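You operate a simulated robot arm through the tools that you are given. There is no shell and no other tool.

Carry out the task below with a simulated robot arm. There is one attempt and no reset: what you move stays moved.

## Task
Try the blue, orange and green memory cards in the reader; leave the one with job 1 in it.
Fine: the other two go back in their slits; write or clear nothing; laptop stays on.

The check looks at the end state, three seconds after you hand in, the way a careful person would. Anything else that was tipped, shoved, dropped, spilled or broken makes it a failure.

## Robot
A 6-joint arm with a two-finger gripper, fixed in place. Base frame: the origin is at the foot of the arm, x ahead of it, y to its left, z up; the work surface is at about z = 751. Units: mm, degrees, N and s.
With the tool pointing down near the work surface it reaches from about 320 to 680 mm from the base axis. Its first joint turns from -66.0 to 66.0 degrees. Payload 2.45 kg.
The TCP is the grasp point between the finger pads, 30 mm short of the fingertips. In the tool frame z runs along the fingers and y along their closing line. Largest opening 106 mm; the body of the gripper starts 79 mm behind the TCP.
Orientation is told as [roll, pitch, yaw] about the base's x, y, z axes, in that order, counted from this pose: with the fingers straight down and closing along the base's y, the tool's x points along the base's -x, its y along +y and its z along -z.

## Interface
- The arm moves only by the tool drive_tool. Its argument "increments" is a list of rows, each a list of 6 numbers: the shift along the tool's x, y, z in mm, then the turn, a rotation vector about the tool's x, y, z in degrees. In form: [[tx, ty, tz, ax, ay, az], ...]. A call has 1 to 20 rows; each row is the pose to reach, as a shift and turn from the pose commanded when the call began, along the tool's axes at that moment. "gripper" is the opening in per cent of the stroke, from 0 (shut) to 100 (fully open), set as the call begins (left out, the last holds). A row lasts 0.2 s, in which the tool goes at most 50 mm and 8.6 degrees; a call with a longer step from one row to the next is refused whole, and so is a gripper value outside its range. A pose out of reach is approached as far as the arm can. The call stops where the force on the tool passes 40 N (or 10 N more than at its start, if that is more) or the arm is blocked; 0.2 s more then pass. Each finger travels about 153 mm/s and halts on what it meets, pressing with about 45 N; the grip force reading is that of the motor and also rises with nothing between the fingers. The clock runs only during rows and for 0.2 s after the last one: add rows that repeat a pose to give the fingers time. The reply holds the time, the measured pose of the TCP, the force on the tool along the base axes, the opening and the grip force, in the units named above and with some noise, with the torque about the TCP (base axes, N m) and any sound that the robot's microphone picked up, and new pictures: "views" is both (left out), scene, wrist or none.
- Cameras (640 x 400 px; columns grow to the right, rows downward): "scene" is fixed at [72.1, 428.5, 1377.7]; the picture's right is [-0.44, -0.90, 0.00], its down [-0.70, 0.34, -0.63] and it looks along [0.57, -0.28, -0.78] (base axes); focal length 304 px, centre (320, 200). "wrist" rides on the gripper at [76, -2, -106] in the tool frame; the picture's right is [0.02, 1.00, 0.00], its down [-0.78, 0.02, -0.62] and it looks along [-0.62, 0.01, 0.78] (tool axes); focal length 247 px, centre (320, 200). There is no depth. A picture from a camera that has moved, and an enlarged one, comes with that camera's place and axes in the base frame and with its lens. The place of the scene camera against the robot may be out by one fixed shift of up to 25 mm in any direction.
- zoom(camera, box): a new picture of the part [left, top, right, bottom] of that camera's present view, enlarged. The clock stands still meanwhile.
- sign_off(): hands the job in; it is judged then, once.

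Places have to be worked out from the pictures, the camera data and where the tool is seen. Open the gripper and draw the arm clear of the work before you hand the job in, unless the task says otherwise.

The tools are called by a JSON object that holds its "fn" and its "kwargs". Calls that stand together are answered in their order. drive_tool: Moves the arm, as the interface text tells. Its arguments: {"type":"object","properties":{"increments":{"type":"array"},"gripper":{"type":"number"},"views":{"type":"string","enum":["both","scene","wrist","none"]}},"required":["increments"]} The other tools are called the same way: zoom (camera, box) takes an enlarged picture of a part of a camera's view; sign_off () hands the job in.

At the start:

```text
t: 0.0
ee_pos: [377.0, 121.8, 1000.6]
tool_rot: [0.0, 0.0, 0.0]
force: [0.0, -0.6, 0.9]
ft_torque: [-0.02, -0.01, 0.0]
grip_width: 106.1
grip_force: 0.1
```

scene: 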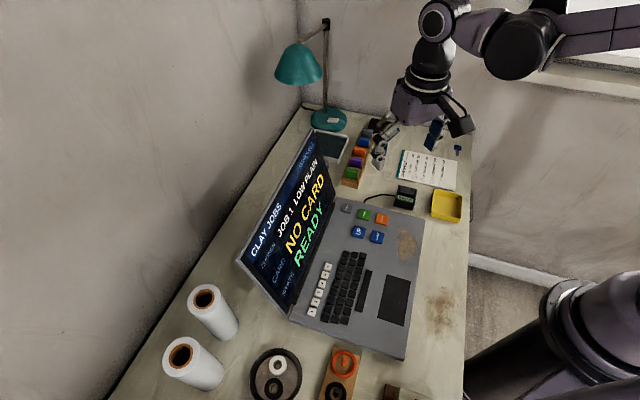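
wrist: 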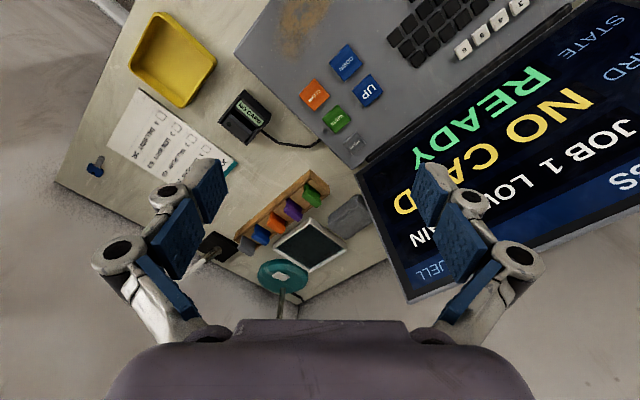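

I see a laptop (NO CARD / READY), a reader at the right with a cable, and a card rack. I'll enlarge these views to read details before moving.

{"fn": "zoom", "kwargs": {"camera": "scene", "box": [320, 100, 480, 250]}}

{"fn": "zoom", "kwargs": {"camera": "wrist", "box": [200, 80, 400, 280]}}

{"fn": "zoom", "kwargs": {"camera": "scene", "box": [230, 120, 420, 330]}}

{"fn": "zoom", "kwargs": {"camera": "wrist", "box": [80, 0, 280, 200]}}

```text
2.67 times, centred on (400, 175) of scene
camera zoom: at [72.1, 428.5, 1377.7], right [-0.44, -0.9, 0.0], down [-0.7, 0.34, -0.63], along [0.57, -0.28, -0.78], focal length 812 px, centre (107, 267)
```

zoom: 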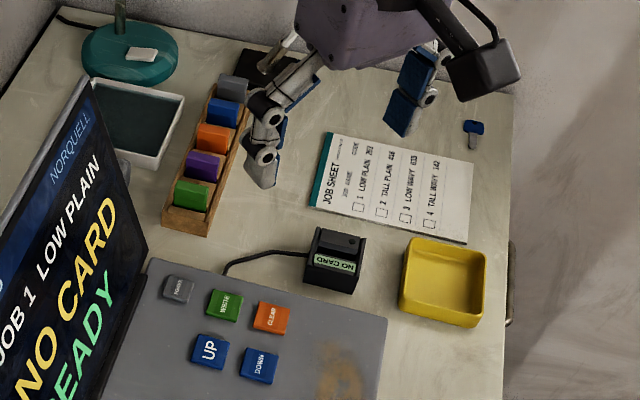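

```text
2.00 times, centred on (300, 180) of wrist
camera zoom: at [299.5, 119.8, 1107.5], right [-0.02, 1.0, 0.0], down [0.78, 0.02, 0.62], along [0.62, 0.01, -0.78], focal length 494 px, centre (360, 240)
```

zoom: 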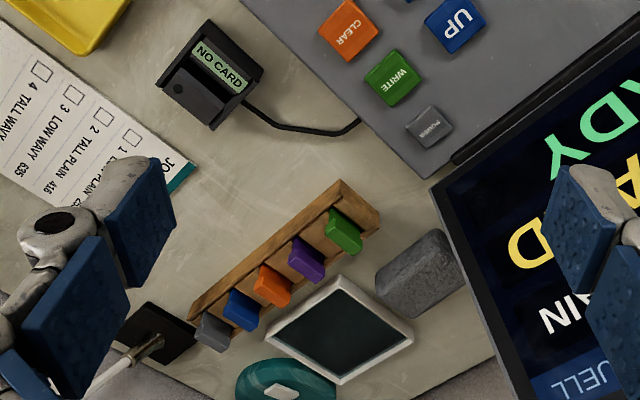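

```text
1.90 times, centred on (325, 225) of scene
camera zoom: at [72.1, 428.5, 1377.7], right [-0.44, -0.9, 0.0], down [-0.7, 0.34, -0.63], along [0.57, -0.28, -0.78], focal length 580 px, centre (310, 152)
```

zoom: 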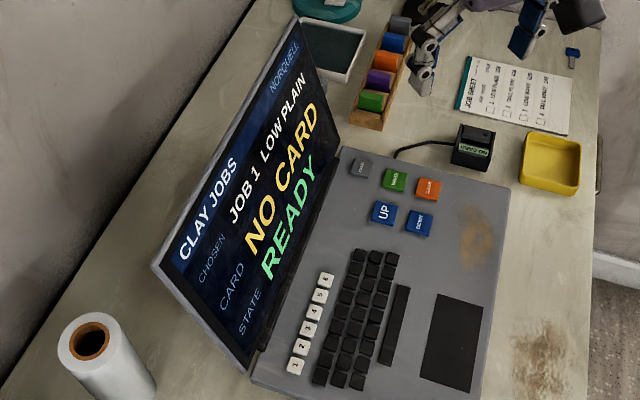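

```text
2.00 times, centred on (180, 100) of wrist
camera zoom: at [299.5, 119.8, 1107.5], right [-0.02, 1.0, 0.0], down [0.78, 0.02, 0.62], along [0.62, 0.01, -0.78], focal length 494 px, centre (600, 400)
```

zoom: 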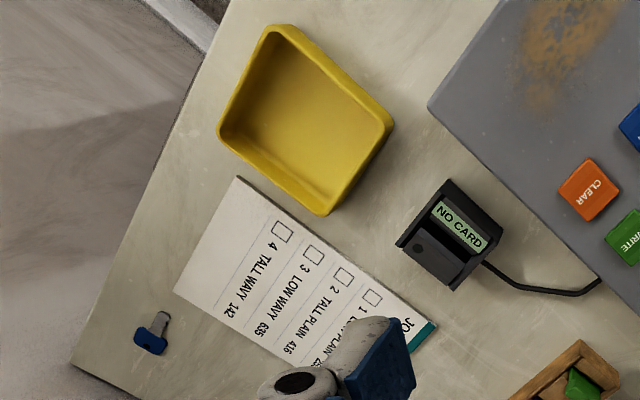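

The job sheet lists codes per job; I'll zoom tight on the sheet, reader and rack for the codes and shapes.

{"fn": "zoom", "kwargs": {"camera": "scene", "box": [395, 145, 445, 190]}}

{"fn": "zoom", "kwargs": {"camera": "scene", "box": [335, 120, 395, 195]}}

{"fn": "zoom", "kwargs": {"camera": "scene", "box": [380, 180, 425, 215]}}

{"fn": "zoom", "kwargs": {"camera": "wrist", "box": [220, 80, 280, 150]}}

{"fn": "zoom", "kwargs": {"camera": "wrist", "box": [230, 165, 340, 265]}}

```text
8.89 times, centred on (420, 168) of scene
camera zoom: at [72.1, 428.5, 1377.7], right [-0.44, -0.9, 0.0], down [-0.7, 0.34, -0.63], along [0.57, -0.28, -0.78], focal length 2707 px, centre (-569, 489)
```

zoom: 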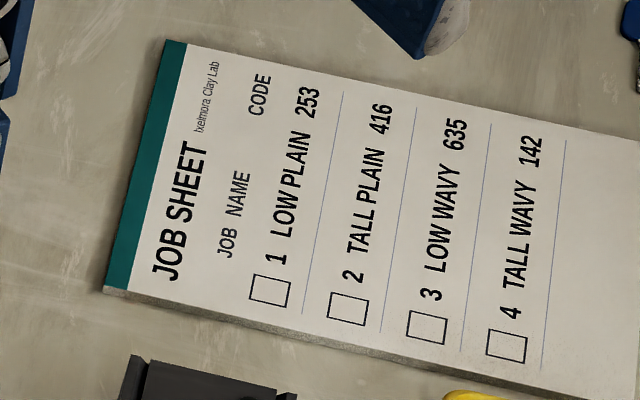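

```text
5.33 times, centred on (365, 158) of scene
camera zoom: at [72.1, 428.5, 1377.7], right [-0.44, -0.9, 0.0], down [-0.7, 0.34, -0.63], along [0.57, -0.28, -0.78], focal length 1624 px, centre (80, 427)
```

zoom: 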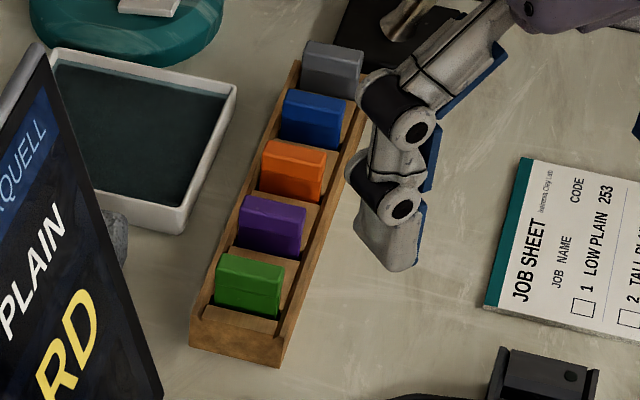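

```text
11.43 times, centred on (402, 198) of scene
camera zoom: at [72.1, 428.5, 1377.7], right [-0.44, -0.9, 0.0], down [-0.7, 0.34, -0.63], along [0.57, -0.28, -0.78], focal length 3480 px, centre (-623, 229)
```

zoom: 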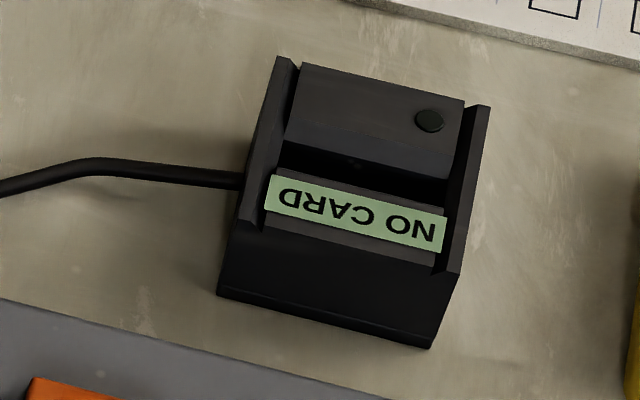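

```text
5.71 times, centred on (250, 115) of wrist
camera zoom: at [299.5, 119.8, 1107.5], right [-0.02, 1.0, 0.0], down [0.78, 0.02, 0.62], along [0.62, 0.01, -0.78], focal length 1411 px, centre (720, 686)
```

zoom: 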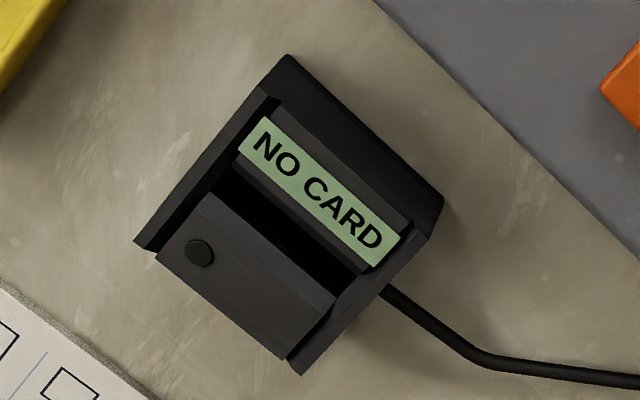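

```text
4.00 times, centred on (285, 215) of wrist
camera zoom: at [299.5, 119.8, 1107.5], right [-0.02, 1.0, 0.0], down [0.78, 0.02, 0.62], along [0.62, 0.01, -0.78], focal length 988 px, centre (460, 140)
```

zoom: 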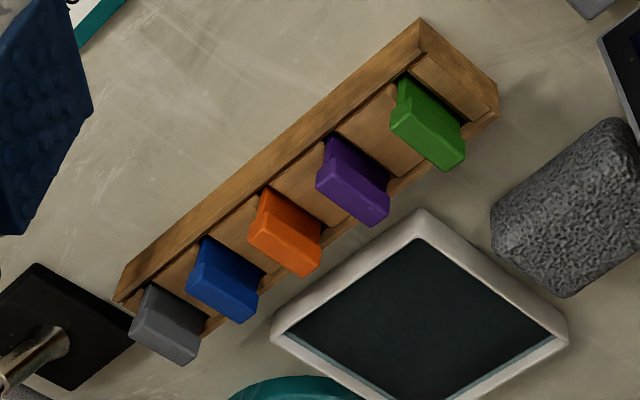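

Job 1 carries code 253 on the sheet; the reader's slot is near (420, 20) and the rack runs from green (~530,110) to grey (~650,-12). I'll move over the reader for a closer look.

{"fn": "drive_tool", "kwargs": {"increments": [[-13, -25, 25, 0, 0, 0], [-26, -50, 50, 0, 0, 0], [-40, -75, 75, 0, 0, 0], [-53, -100, 100, 0, 0, 0], [-53, -100, 100, 0, 0, 0]], "gripper": 100}}

```text
t: 1.2
ee_pos: [427.0, 21.2, 901.8]
tool_rot: [-0.1, 0.1, 0.0]
force: [0.0, 0.2, -1.6]
ft_torque: [-0.02, 0.0, 0.02]
grip_width: 105.9
grip_force: 0.0
camera wrist: at [350.1, 20.0, 1007.7], right [-0.02, 1.0, 0.0], down [0.78, 0.02, 0.62], along [0.62, 0.01, -0.78], focal length 247 px, centre (320, 200)
```

scene: 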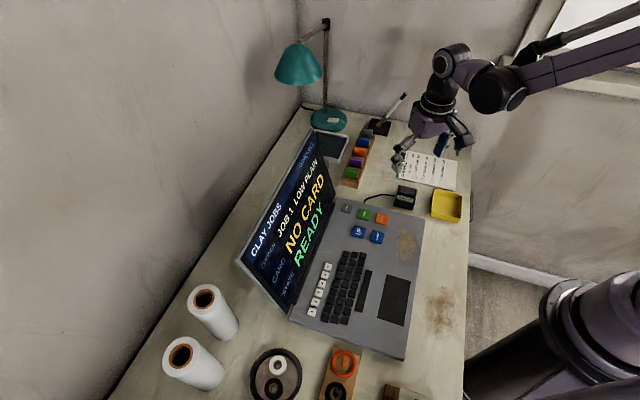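
wrist: 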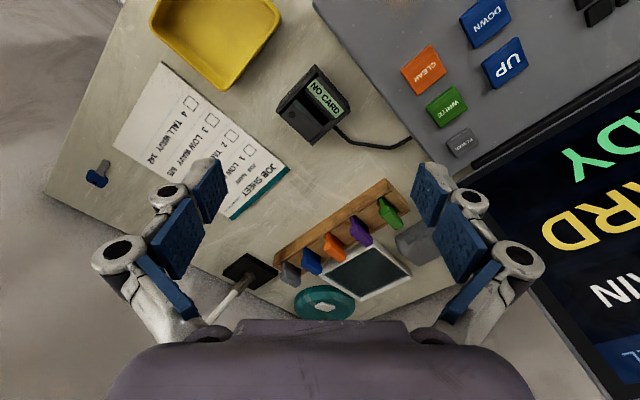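

The reader is now in clear view between the fingers; I'll enlarge it and the rack to triangulate with the earlier view.

{"fn": "zoom", "kwargs": {"camera": "wrist", "box": [265, 55, 365, 155]}}

{"fn": "zoom", "kwargs": {"camera": "wrist", "box": [260, 170, 420, 300]}}

{"fn": "zoom", "kwargs": {"camera": "scene", "box": [335, 120, 425, 215]}}

```text
4.00 times, centred on (315, 105) of wrist
camera zoom: at [350.1, 20.0, 1007.7], right [-0.02, 1.0, 0.0], down [0.78, 0.02, 0.62], along [0.62, 0.01, -0.78], focal length 988 px, centre (340, 580)
```

zoom: 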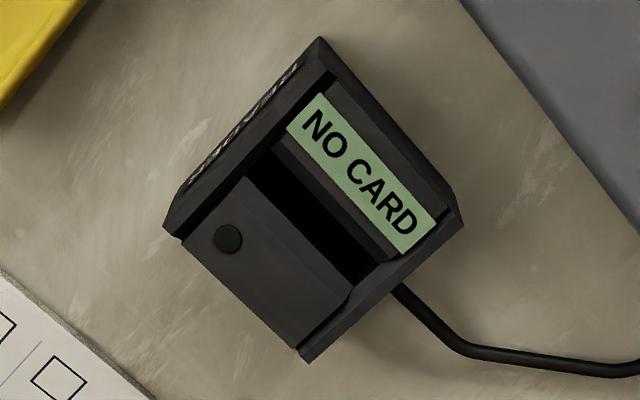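

```text
3.08 times, centred on (340, 235) of wrist
camera zoom: at [350.1, 20.0, 1007.7], right [-0.02, 1.0, 0.0], down [0.78, 0.02, 0.62], along [0.62, 0.01, -0.78], focal length 760 px, centre (258, 92)
```

zoom: 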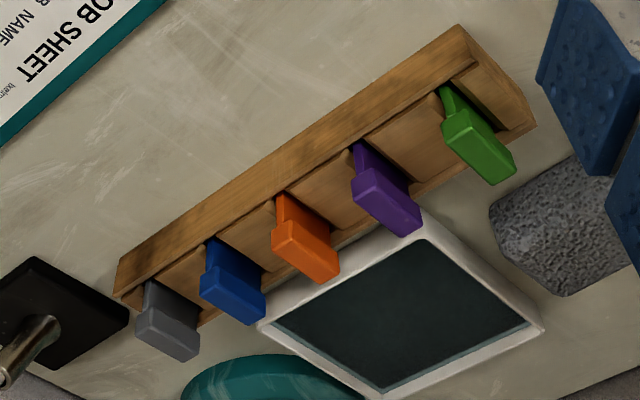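

```text
4.21 times, centred on (380, 168) of scene
camera zoom: at [72.1, 428.5, 1377.7], right [-0.44, -0.9, 0.0], down [-0.7, 0.34, -0.63], along [0.57, -0.28, -0.78], focal length 1282 px, centre (67, 337)
```

zoom: 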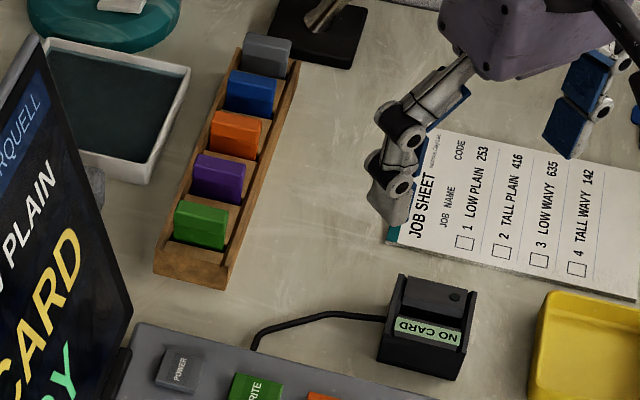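

Triangulating puts the reader's slot centre near (428, 17), rim z≈770, slot direction about 41° from x. I'll turn the tool to about 41° yaw so the camera looks along the slot, and lower to z≈860.

{"fn": "drive_tool", "kwargs": {"increments": [[-0.5, -1, 8, 0, 0, -8.2], [-0.5, -2, 16, 0, 0, -16.4], [-0.5, -3, 24, 0, 0, -24.6], [-1, -4, 32, 0, 0, -32.8], [-1, -4, 40, 0, 0, -41], [-1, -4, 40, 0, 0, -41]]}}

{"fn": "zoom", "kwargs": {"camera": "wrist", "box": [240, 60, 400, 200]}}

```text
t: 2.6
ee_pos: [432.0, 17.1, 859.8]
tool_rot: [0.0, 0.1, 41.2]
force: [0.8, 1.0, -0.2]
ft_torque: [-0.01, 0.02, 0.0]
grip_width: 105.9
grip_force: 0.0
camera wrist: at [374.0, -34.0, 966.4], right [-0.67, 0.74, 0.0], down [0.58, 0.53, 0.62], along [0.46, 0.42, -0.78], focal length 247 px, centre (320, 200)
```

scene: 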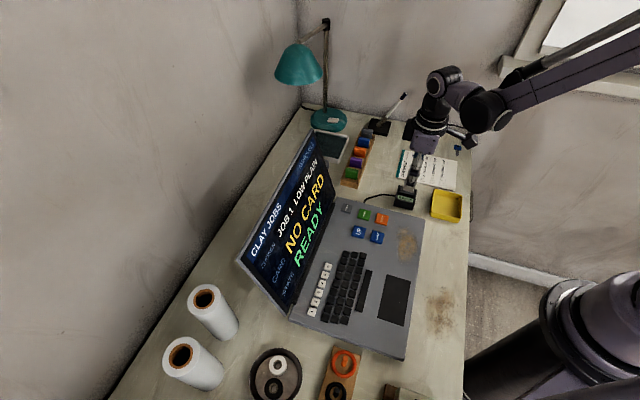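
wrist: 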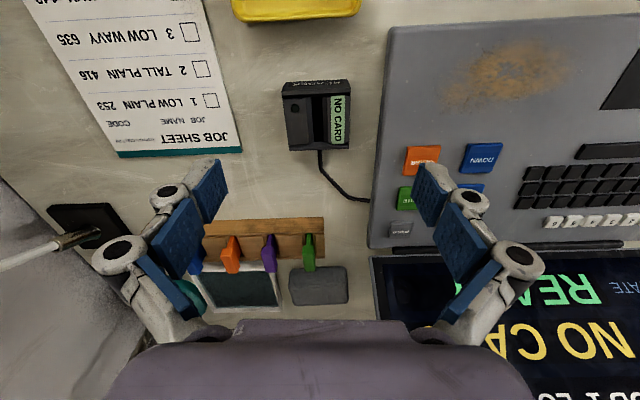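

```text
2.86 times, centred on (320, 130) of wrist
camera zoom: at [374.0, -34.0, 966.4], right [-0.67, 0.74, 0.0], down [0.58, 0.53, 0.62], along [0.46, 0.42, -0.78], focal length 706 px, centre (320, 400)
```

zoom: 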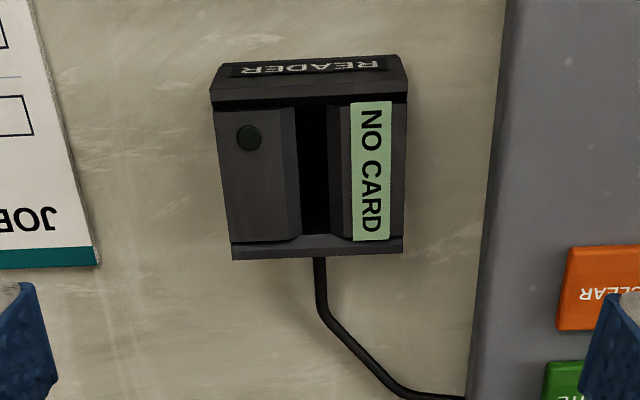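

The slot sits almost vertical in this view: slot direction ≈ 43.7°, centre ≈ (430, 15). Next I look closely at the rack from above the orange card with yaw ≈ 44°.

{"fn": "drive_tool", "kwargs": {"increments": [[-34, -21, -40, 0, 0, -3], [-69, -42, -40, 0, 0, -3], [-103, -62, -40, 0, 0, -3], [-137, -83, -40, 0, 0, -3], [-137, -83, -40, 0, 0, -3]], "gripper": 100}}

{"fn": "zoom", "kwargs": {"camera": "wrist", "box": [200, 50, 440, 200]}}

```text
refused: row 1 steps farther than a row can; nothing moved
```

```text
2.67 times, centred on (320, 125) of wrist
camera zoom: at [374.0, -34.0, 966.4], right [-0.67, 0.74, 0.0], down [0.58, 0.53, 0.62], along [0.46, 0.42, -0.78], focal length 659 px, centre (320, 400)
```

zoom: 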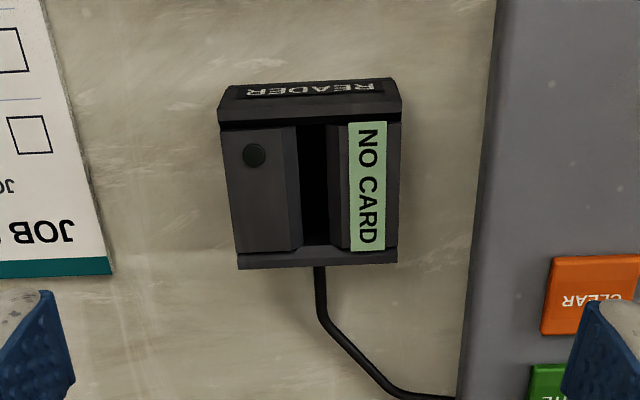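

The first row was too long (rise plus shift over 50 mm), so I spread the same move over five rows.

{"fn": "drive_tool", "kwargs": {"increments": [[-27, -16, -10, 0, 0, -1], [-55, -33, -20, 0, 0, -2], [-82, -50, -30, 0, 0, -3], [-110, -66, -40, 0, 0, -3], [-137, -83, -40, 0, 0, -3], [-137, -83, -40, 0, 0, -3]], "gripper": 100}}

{"fn": "zoom", "kwargs": {"camera": "wrist", "box": [200, 50, 440, 200]}}

```text
t: 4.0
ee_pos: [592.2, 45.3, 898.7]
tool_rot: [0.0, 0.0, 44.0]
force: [-0.4, -0.2, -0.3]
ft_torque: [0.01, 0.0, -0.04]
grip_width: 105.9
grip_force: 0.0
camera wrist: at [536.5, -8.2, 1004.5], right [-0.71, 0.7, 0.0], down [0.55, 0.56, 0.62], along [0.44, 0.44, -0.78], focal length 247 px, centre (320, 200)
```

scene: 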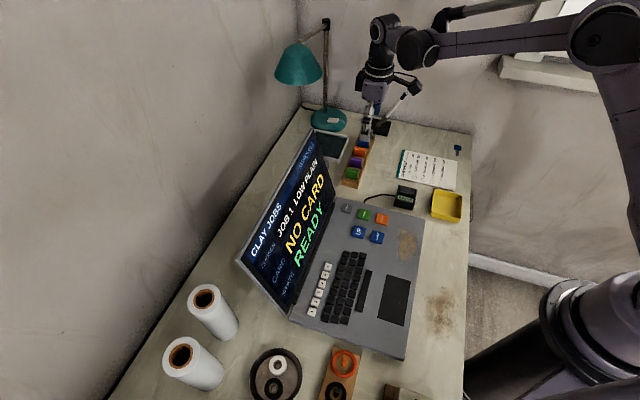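
wrist: 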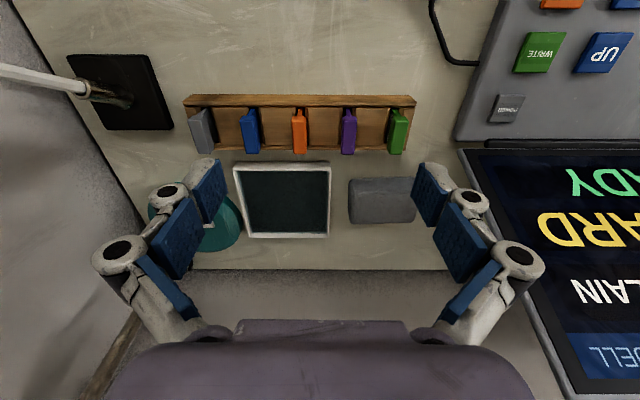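

```text
2.67 times, centred on (320, 125) of wrist
camera zoom: at [536.5, -8.2, 1004.5], right [-0.71, 0.7, 0.0], down [0.55, 0.56, 0.62], along [0.44, 0.44, -0.78], focal length 659 px, centre (320, 400)
```

zoom: 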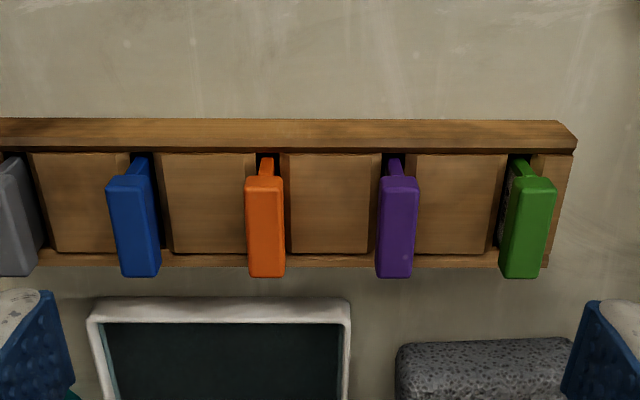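

The rack is square to the tool at yaw ≈ 44°. I'll zoom tighter on the cards to find head size and top height.

{"fn": "zoom", "kwargs": {"camera": "wrist", "box": [280, 90, 350, 160]}}

{"fn": "zoom", "kwargs": {"camera": "wrist", "box": [350, 90, 420, 160]}}

{"fn": "zoom", "kwargs": {"camera": "wrist", "box": [180, 90, 280, 160]}}

{"fn": "zoom", "kwargs": {"camera": "scene", "box": [335, 120, 385, 190]}}

```text
5.71 times, centred on (315, 125) of wrist
camera zoom: at [536.5, -8.2, 1004.5], right [-0.71, 0.7, 0.0], down [0.55, 0.56, 0.62], along [0.44, 0.44, -0.78], focal length 1411 px, centre (349, 629)
```

zoom: 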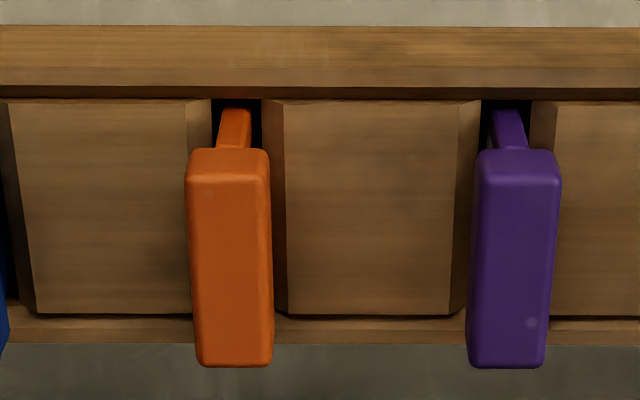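

```text
5.71 times, centred on (385, 125) of wrist
camera zoom: at [536.5, -8.2, 1004.5], right [-0.71, 0.7, 0.0], down [0.55, 0.56, 0.62], along [0.44, 0.44, -0.78], focal length 1411 px, centre (-51, 629)
```

zoom: 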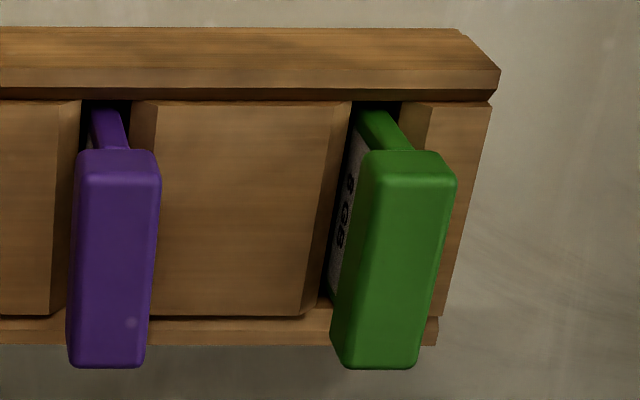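

```text
5.71 times, centred on (230, 125) of wrist
camera zoom: at [536.5, -8.2, 1004.5], right [-0.71, 0.7, 0.0], down [0.55, 0.56, 0.62], along [0.44, 0.44, -0.78], focal length 1411 px, centre (834, 629)
```

zoom: 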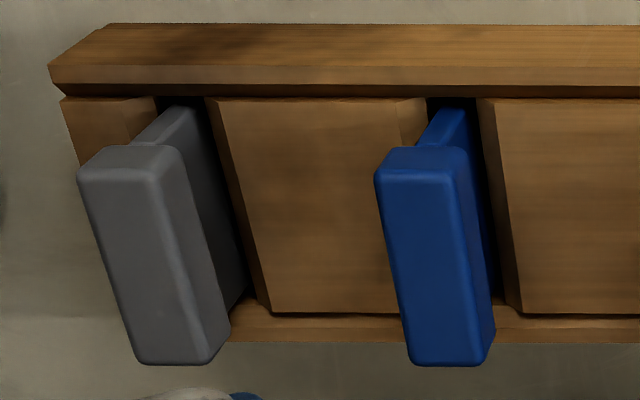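

```text
5.71 times, centred on (360, 155) of scene
camera zoom: at [72.1, 428.5, 1377.7], right [-0.44, -0.9, 0.0], down [-0.7, 0.34, -0.63], along [0.57, -0.28, -0.78], focal length 1740 px, centre (91, 457)
```

zoom: 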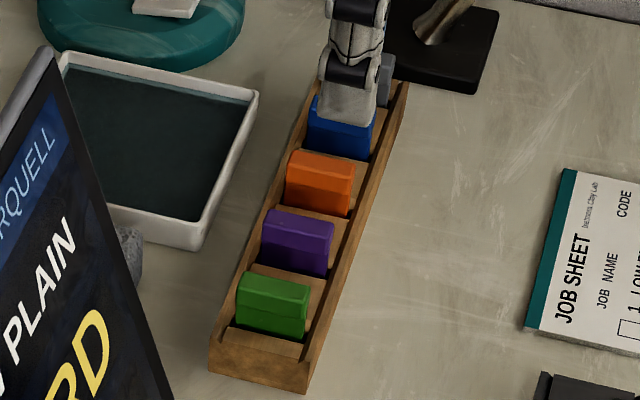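

Head tops triangulate to z≈786–796, orange head centre ≈ (618, 46), card pitch ≈ 47 mm. I'll go lower over orange with a narrowed gripper to refine this.

{"fn": "drive_tool", "kwargs": {"increments": [[-9, -8, 25, 0, 0, 0], [-18.3, -16.7, 50, 0, 0, 0], [-18.3, -16.7, 50, 0, 0, 0], [-18.3, -16.7, 50, 0, 0, 0]], "gripper": 36}}

{"fn": "zoom", "kwargs": {"camera": "wrist", "box": [240, 80, 400, 220]}}

{"fn": "zoom", "kwargs": {"camera": "scene", "box": [330, 100, 410, 190]}}

```text
t: 5.0
ee_pos: [615.4, 45.4, 847.2]
tool_rot: [0.0, 0.0, 43.9]
force: [0.3, -0.5, -0.6]
ft_torque: [0.0, 0.01, -0.02]
grip_width: 38.2
grip_force: 0.2
camera wrist: at [560.0, -8.6, 953.6], right [-0.71, 0.7, 0.0], down [0.55, 0.56, 0.62], along [0.44, 0.44, -0.78], focal length 247 px, centre (320, 200)
```

scene: 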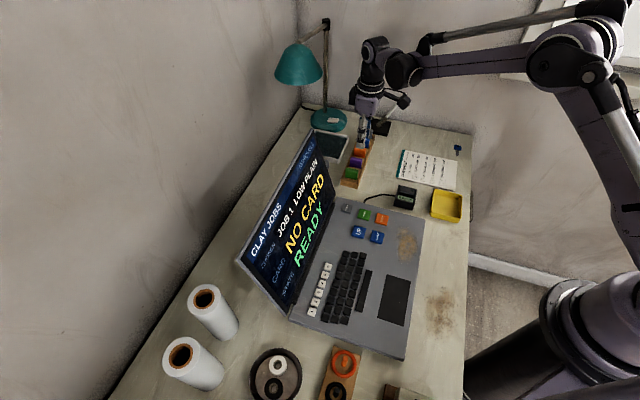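
wrist: 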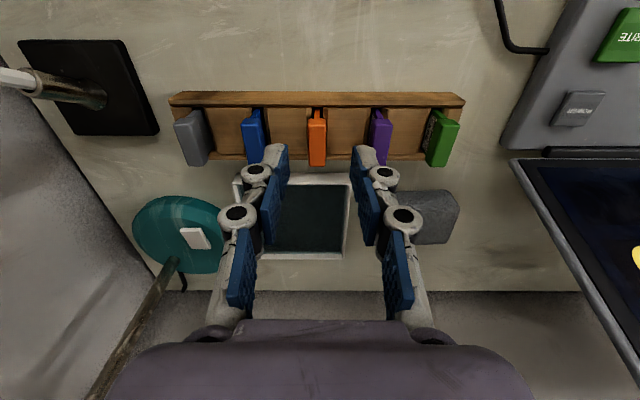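

```text
2.86 times, centred on (320, 150) of wrist
camera zoom: at [560.0, -8.6, 953.6], right [-0.71, 0.7, 0.0], down [0.55, 0.56, 0.62], along [0.44, 0.44, -0.78], focal length 706 px, centre (320, 343)
```

zoom: 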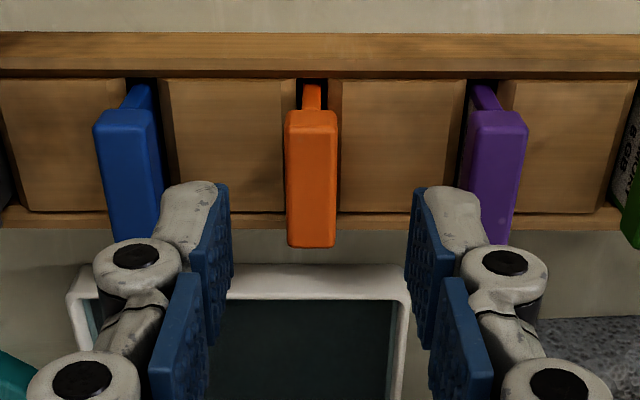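

```text
4.44 times, centred on (370, 145) of scene
camera zoom: at [72.1, 428.5, 1377.7], right [-0.44, -0.9, 0.0], down [-0.7, 0.34, -0.63], along [0.57, -0.28, -0.78], focal length 1353 px, centre (98, 444)
```

zoom: 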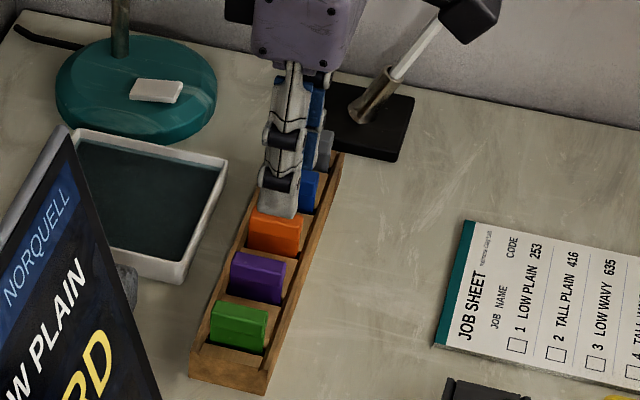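

Pitch change between views suggests head tops nearer z≈798 and orange about 2 mm to the left of my centre line. I'll correct sideways and come down 20 mm, watching the wrist picture.

{"fn": "drive_tool", "kwargs": {"increments": [[0, -2.2, 0, 0, 0, 0], [0, -2.2, 10, 0, 0, 0], [0, -2.2, 20, 0, 0, 0], [0, -2.2, 20, 0, 0, 0]], "gripper": 36}}

{"fn": "zoom", "kwargs": {"camera": "wrist", "box": [240, 80, 400, 220]}}

{"fn": "zoom", "kwargs": {"camera": "scene", "box": [330, 100, 410, 190]}}

```text
t: 6.0
ee_pos: [615.3, 44.2, 828.2]
tool_rot: [-0.1, 0.0, 44.0]
force: [-0.6, 0.0, -0.1]
ft_torque: [0.02, 0.01, -0.01]
grip_width: 38.1
grip_force: 0.0
camera wrist: at [560.3, -9.3, 935.1], right [-0.71, 0.7, 0.0], down [0.55, 0.56, 0.62], along [0.44, 0.44, -0.78], focal length 247 px, centre (320, 200)
```

scene: 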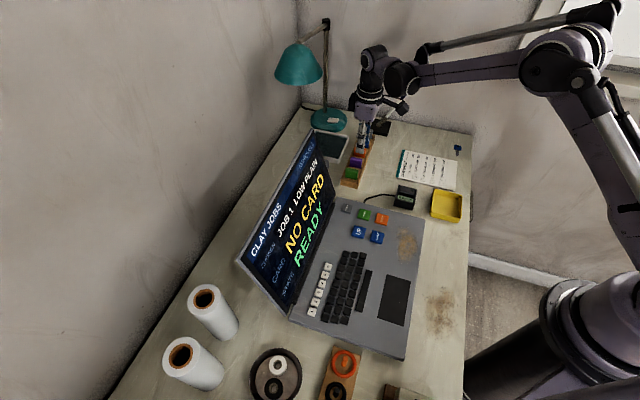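
wrist: 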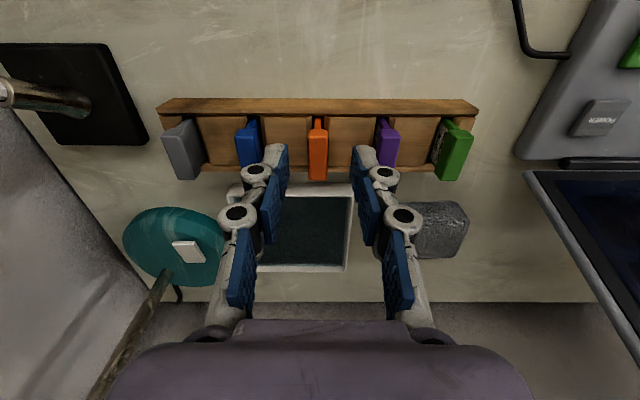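

```text
2.86 times, centred on (320, 150) of wrist
camera zoom: at [560.3, -9.3, 935.1], right [-0.71, 0.7, 0.0], down [0.55, 0.56, 0.62], along [0.44, 0.44, -0.78], focal length 706 px, centre (320, 343)
```

zoom: 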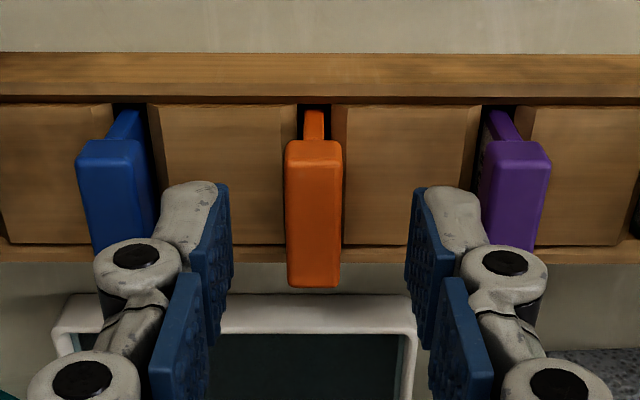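

```text
4.44 times, centred on (370, 145) of scene
camera zoom: at [72.1, 428.5, 1377.7], right [-0.44, -0.9, 0.0], down [-0.7, 0.34, -0.63], along [0.57, -0.28, -0.78], focal length 1353 px, centre (98, 444)
```

zoom: 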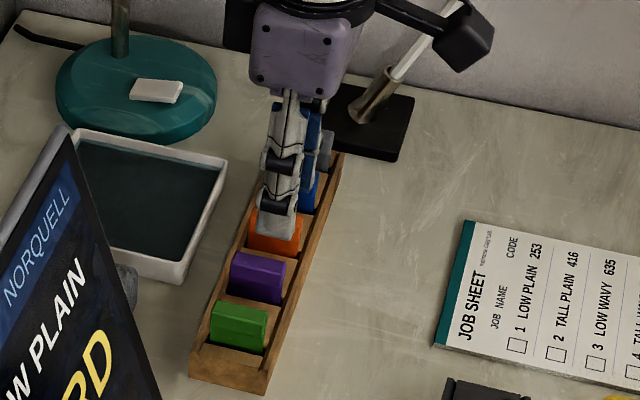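

Fingertips are about level with the head tops (z≈798) and orange is centred between the pads. I'll lower 14 mm with a slightly narrower opening.

{"fn": "drive_tool", "kwargs": {"increments": [[0, 0, 0, 0, 0, 0], [0, 0, 5, 0, 0, 0], [0, 0, 10, 0, 0, 0], [0, 0, 14, 0, 0, 0], [0, 0, 14, 0, 0, 0]], "gripper": 30}}

{"fn": "zoom", "kwargs": {"camera": "wrist", "box": [240, 80, 400, 220]}}

{"fn": "zoom", "kwargs": {"camera": "scene", "box": [330, 100, 410, 190]}}

```text
t: 7.2
ee_pos: [615.9, 44.2, 817.0]
tool_rot: [0.0, -0.1, 43.9]
force: [-0.5, 0.1, -0.5]
ft_torque: [-0.01, -0.02, 0.0]
grip_width: 31.7
grip_force: 0.0
camera wrist: at [561.4, -9.3, 923.9], right [-0.71, 0.7, 0.0], down [0.55, 0.56, 0.62], along [0.44, 0.44, -0.78], focal length 247 px, centre (320, 200)
```

scene: 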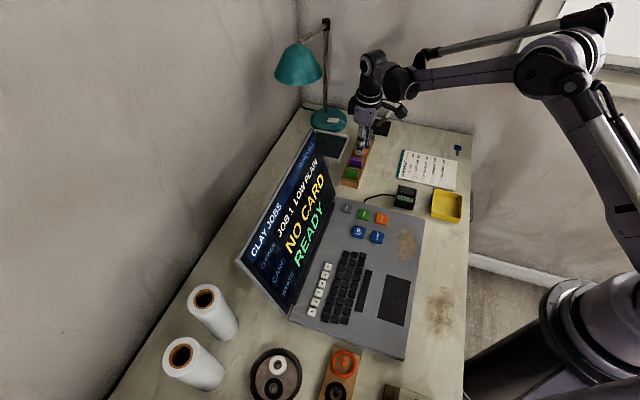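
wrist: 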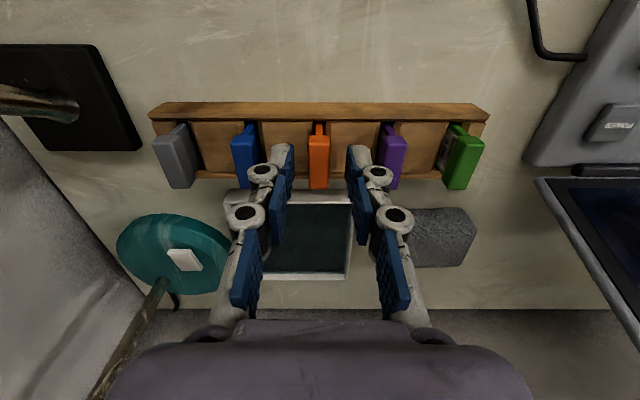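

```text
2.86 times, centred on (320, 150) of wrist
camera zoom: at [561.4, -9.3, 923.9], right [-0.71, 0.7, 0.0], down [0.55, 0.56, 0.62], along [0.44, 0.44, -0.78], focal length 706 px, centre (320, 343)
```

zoom: 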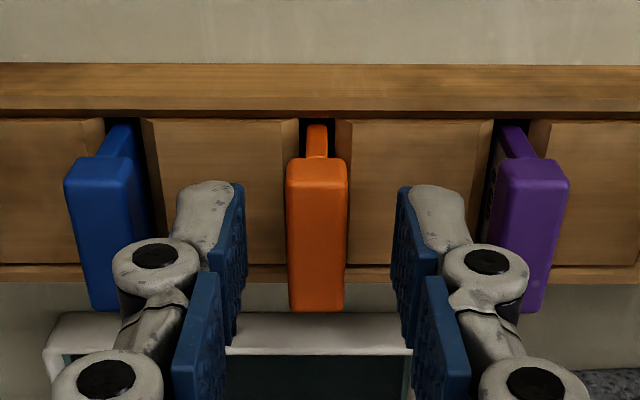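

```text
4.44 times, centred on (370, 145) of scene
camera zoom: at [72.1, 428.5, 1377.7], right [-0.44, -0.9, 0.0], down [-0.7, 0.34, -0.63], along [0.57, -0.28, -0.78], focal length 1353 px, centre (98, 444)
```

zoom: 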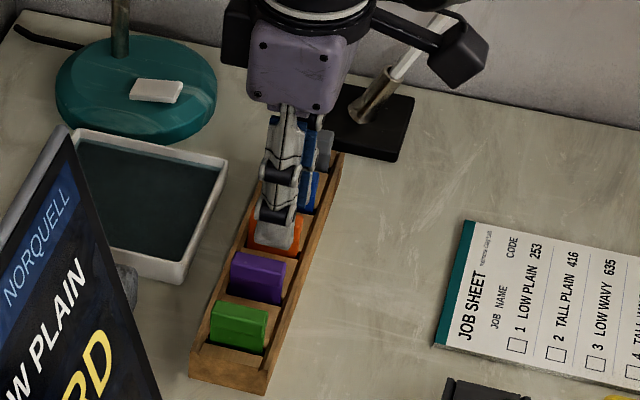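

The head overlaps the fingertips by about 10 mm and is centred within half a millimetre. I'll go 3 mm further down and then close.

{"fn": "drive_tool", "kwargs": {"increments": [[0, -0.4, 3, 0, 0, 0], [0, -0.4, 3, 0, 0, 0]], "gripper": 30, "views": "none"}}

{"fn": "drive_tool", "kwargs": {"increments": [[0, 0, 0, 0, 0, 0], [0, 0, 0, 0, 0, 0], [0, 0, 0, 0, 0, 0]], "gripper": 0}}

{"fn": "zoom", "kwargs": {"camera": "wrist", "box": [240, 80, 400, 220]}}

```text
t: 7.8
ee_pos: [616.3, 43.6, 813.7]
tool_rot: [0.0, -0.1, 44.0]
force: [-0.2, -0.2, 0.1]
ft_torque: [-0.02, 0.0, 0.0]
grip_width: 31.5
grip_force: 0.1
```

```text
t: 8.6
ee_pos: [615.8, 44.6, 814.2]
tool_rot: [0.0, 0.1, 44.0]
force: [0.0, -0.4, -0.1]
ft_torque: [0.0, -0.01, 0.02]
grip_width: 11.1
grip_force: 38.2
camera wrist: at [561.5, -9.4, 920.8], right [-0.71, 0.7, 0.0], down [0.55, 0.56, 0.62], along [0.44, 0.44, -0.78], focal length 247 px, centre (320, 200)
```

scene: 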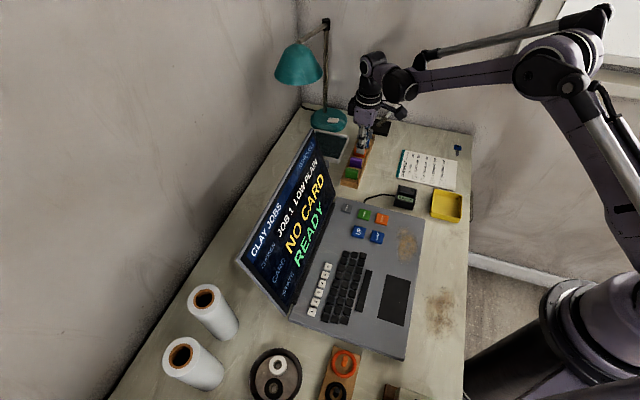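
wrist: 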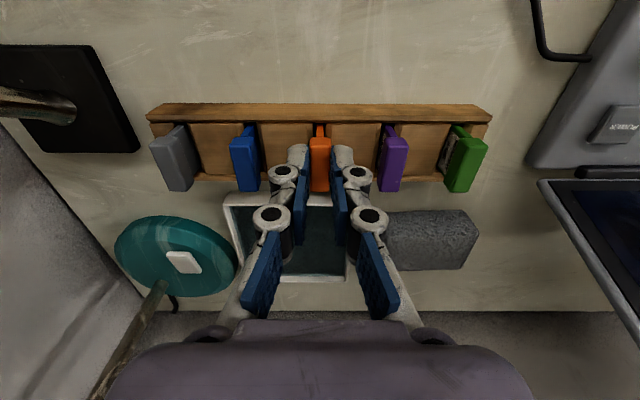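

```text
2.86 times, centred on (320, 150) of wrist
camera zoom: at [561.5, -9.4, 920.8], right [-0.71, 0.7, 0.0], down [0.55, 0.56, 0.62], along [0.44, 0.44, -0.78], focal length 706 px, centre (320, 343)
```

zoom: 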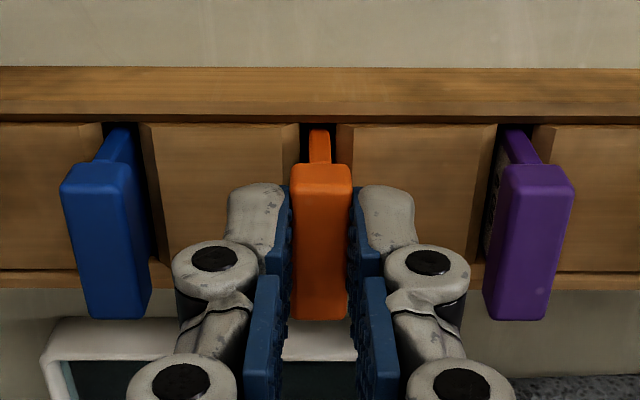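

The grip closed on an 11 mm head at TCP (616, 44, 814), which I note as the orange card's home pose. Now I lift straight up.

{"fn": "drive_tool", "kwargs": {"increments": [[0, 0, -15, 0, 0, 0], [0, 0, -35, 0, 0, 0], [0, 0, -60, 0, 0, 0], [0, 0, -86, 0, 0, 0], [0, 0, -86, 0, 0, 0]], "gripper": 0}}

{"fn": "zoom", "kwargs": {"camera": "wrist", "box": [240, 80, 400, 220]}}

{"fn": "zoom", "kwargs": {"camera": "scene", "box": [330, 80, 410, 190]}}

```text
t: 9.8
ee_pos: [614.2, 44.8, 901.2]
tool_rot: [0.0, 0.0, 44.0]
force: [0.5, 0.2, 0.1]
ft_torque: [-0.02, -0.01, -0.02]
grip_width: 11.4
grip_force: 38.2
camera wrist: at [560.1, -10.3, 1007.0], right [-0.71, 0.7, 0.0], down [0.55, 0.56, 0.62], along [0.44, 0.44, -0.78], focal length 247 px, centre (320, 200)
```

scene: 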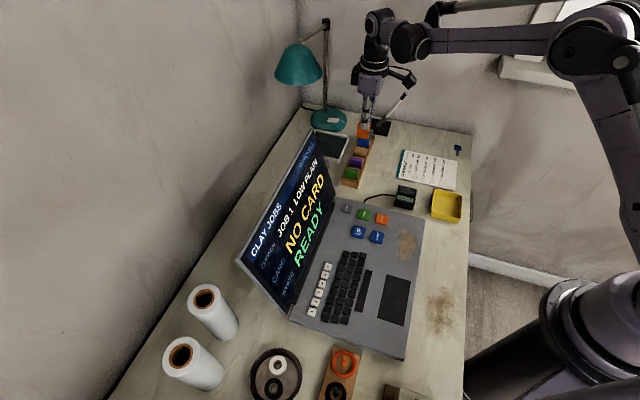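
wrist: 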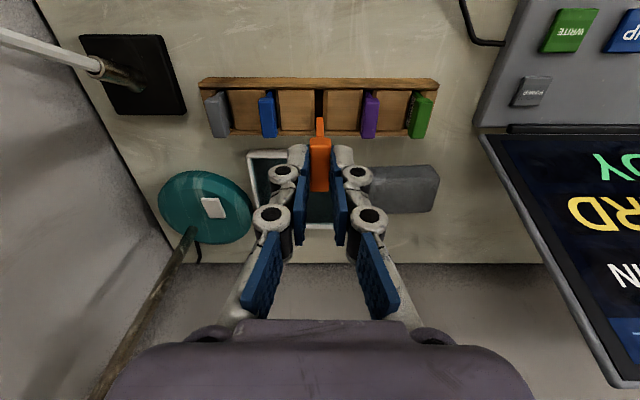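

```text
2.86 times, centred on (320, 150) of wrist
camera zoom: at [560.1, -10.3, 1007.0], right [-0.71, 0.7, 0.0], down [0.55, 0.56, 0.62], along [0.44, 0.44, -0.78], focal length 706 px, centre (320, 343)
```

zoom: 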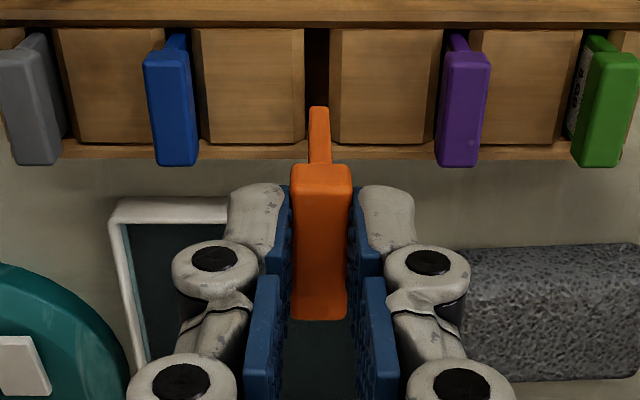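

```text
3.64 times, centred on (370, 135) of scene
camera zoom: at [72.1, 428.5, 1377.7], right [-0.44, -0.9, 0.0], down [-0.7, 0.34, -0.63], along [0.57, -0.28, -0.78], focal length 1107 px, centre (138, 436)
```

zoom: 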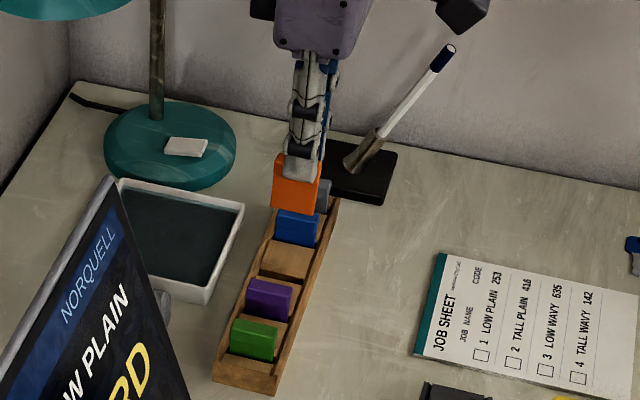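

The card hangs straight: its blade is about 4 mm thick and its end sits about 56 mm below the TCP. I carry it to a hover above the reader slot at yaw ≈ 43.7°.

{"fn": "drive_tool", "kwargs": {"increments": [[31, 21, 0, 0, 0, 0], [61, 42, 0, 0, 0, 0], [92, 64, 10, 0, 0, 0], [122, 85, 20, 0, 0, 0], [153, 106, 30, 0, 0, 0.3], [153, 106, 30, 0, 0, 0.3]], "gripper": 0}}

{"fn": "zoom", "kwargs": {"camera": "wrist", "box": [240, 60, 400, 200]}}

{"fn": "zoom", "kwargs": {"camera": "scene", "box": [370, 140, 450, 220]}}

```text
t: 11.2
ee_pos: [434.6, 14.5, 870.9]
tool_rot: [0.0, -0.1, 43.7]
force: [-0.5, 0.0, -0.1]
ft_torque: [-0.03, -0.04, 0.0]
grip_width: 11.4
grip_force: 38.8
camera wrist: at [378.9, -39.5, 978.0], right [-0.71, 0.71, 0.0], down [0.55, 0.55, 0.62], along [0.44, 0.44, -0.78], focal length 247 px, centre (320, 200)
```

scene: 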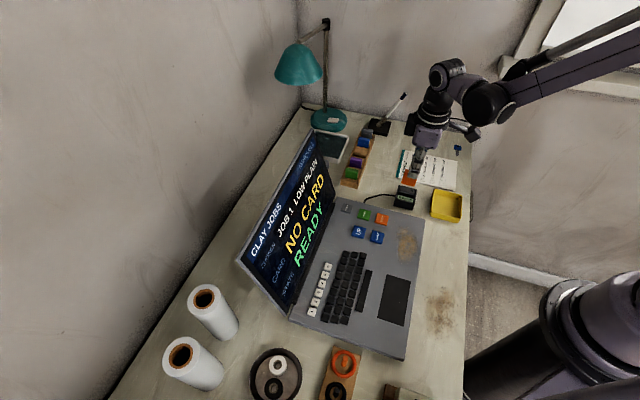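
wrist: 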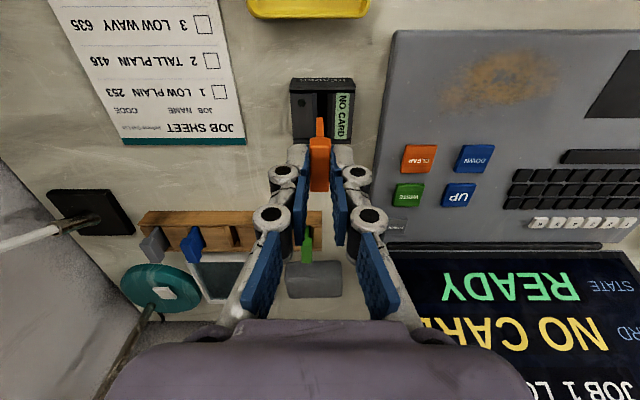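

```text
2.86 times, centred on (320, 130) of wrist
camera zoom: at [378.9, -39.5, 978.0], right [-0.71, 0.71, 0.0], down [0.55, 0.55, 0.62], along [0.44, 0.44, -0.78], focal length 706 px, centre (320, 400)
```

zoom: 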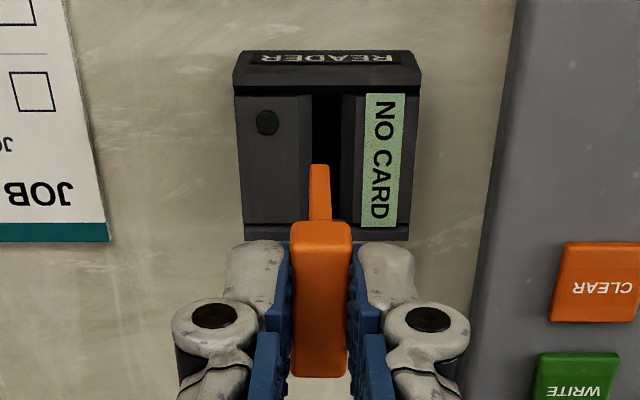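

```text
5.00 times, centred on (410, 180) of scene
camera zoom: at [72.1, 428.5, 1377.7], right [-0.44, -0.9, 0.0], down [-0.7, 0.34, -0.63], along [0.57, -0.28, -0.78], focal length 1522 px, centre (-130, 300)
```

zoom: 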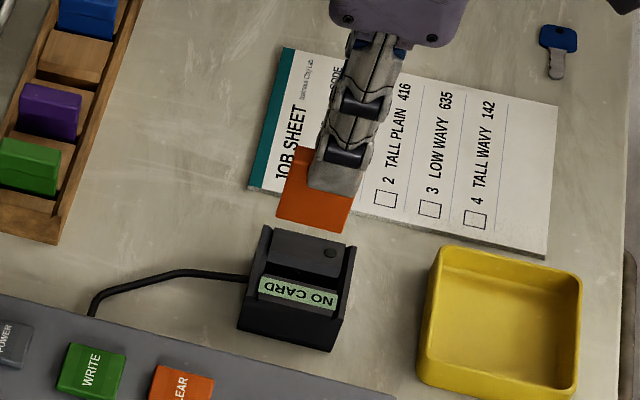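

The card is roughly parallel to the slot but appears about 2 mm left of it. I zoom in on the slot to measure the offset precisely.

{"fn": "zoom", "kwargs": {"camera": "wrist", "box": [290, 75, 360, 145]}}

{"fn": "zoom", "kwargs": {"camera": "scene", "box": [390, 170, 425, 215]}}

```text
5.71 times, centred on (325, 110) of wrist
camera zoom: at [378.9, -39.5, 978.0], right [-0.71, 0.71, 0.0], down [0.55, 0.55, 0.62], along [0.44, 0.44, -0.78], focal length 1411 px, centre (291, 714)
```

zoom: 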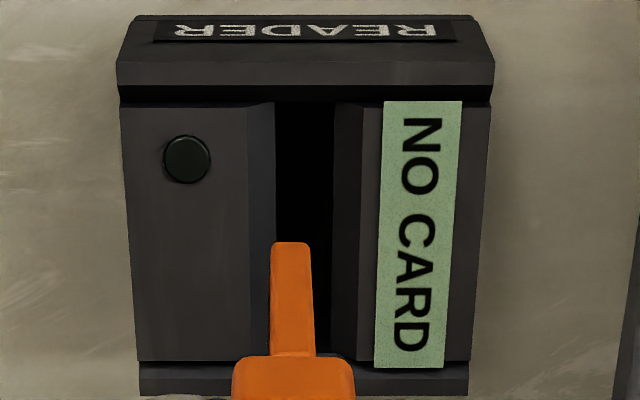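

```text
8.89 times, centred on (408, 192) of scene
camera zoom: at [72.1, 428.5, 1377.7], right [-0.44, -0.9, 0.0], down [-0.7, 0.34, -0.63], along [0.57, -0.28, -0.78], focal length 2707 px, centre (-458, 267)
```

zoom: 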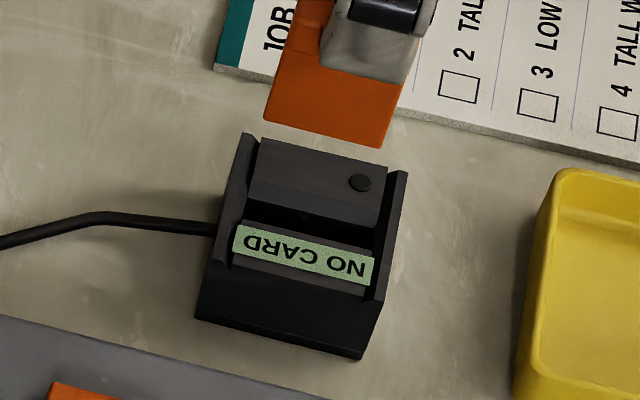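

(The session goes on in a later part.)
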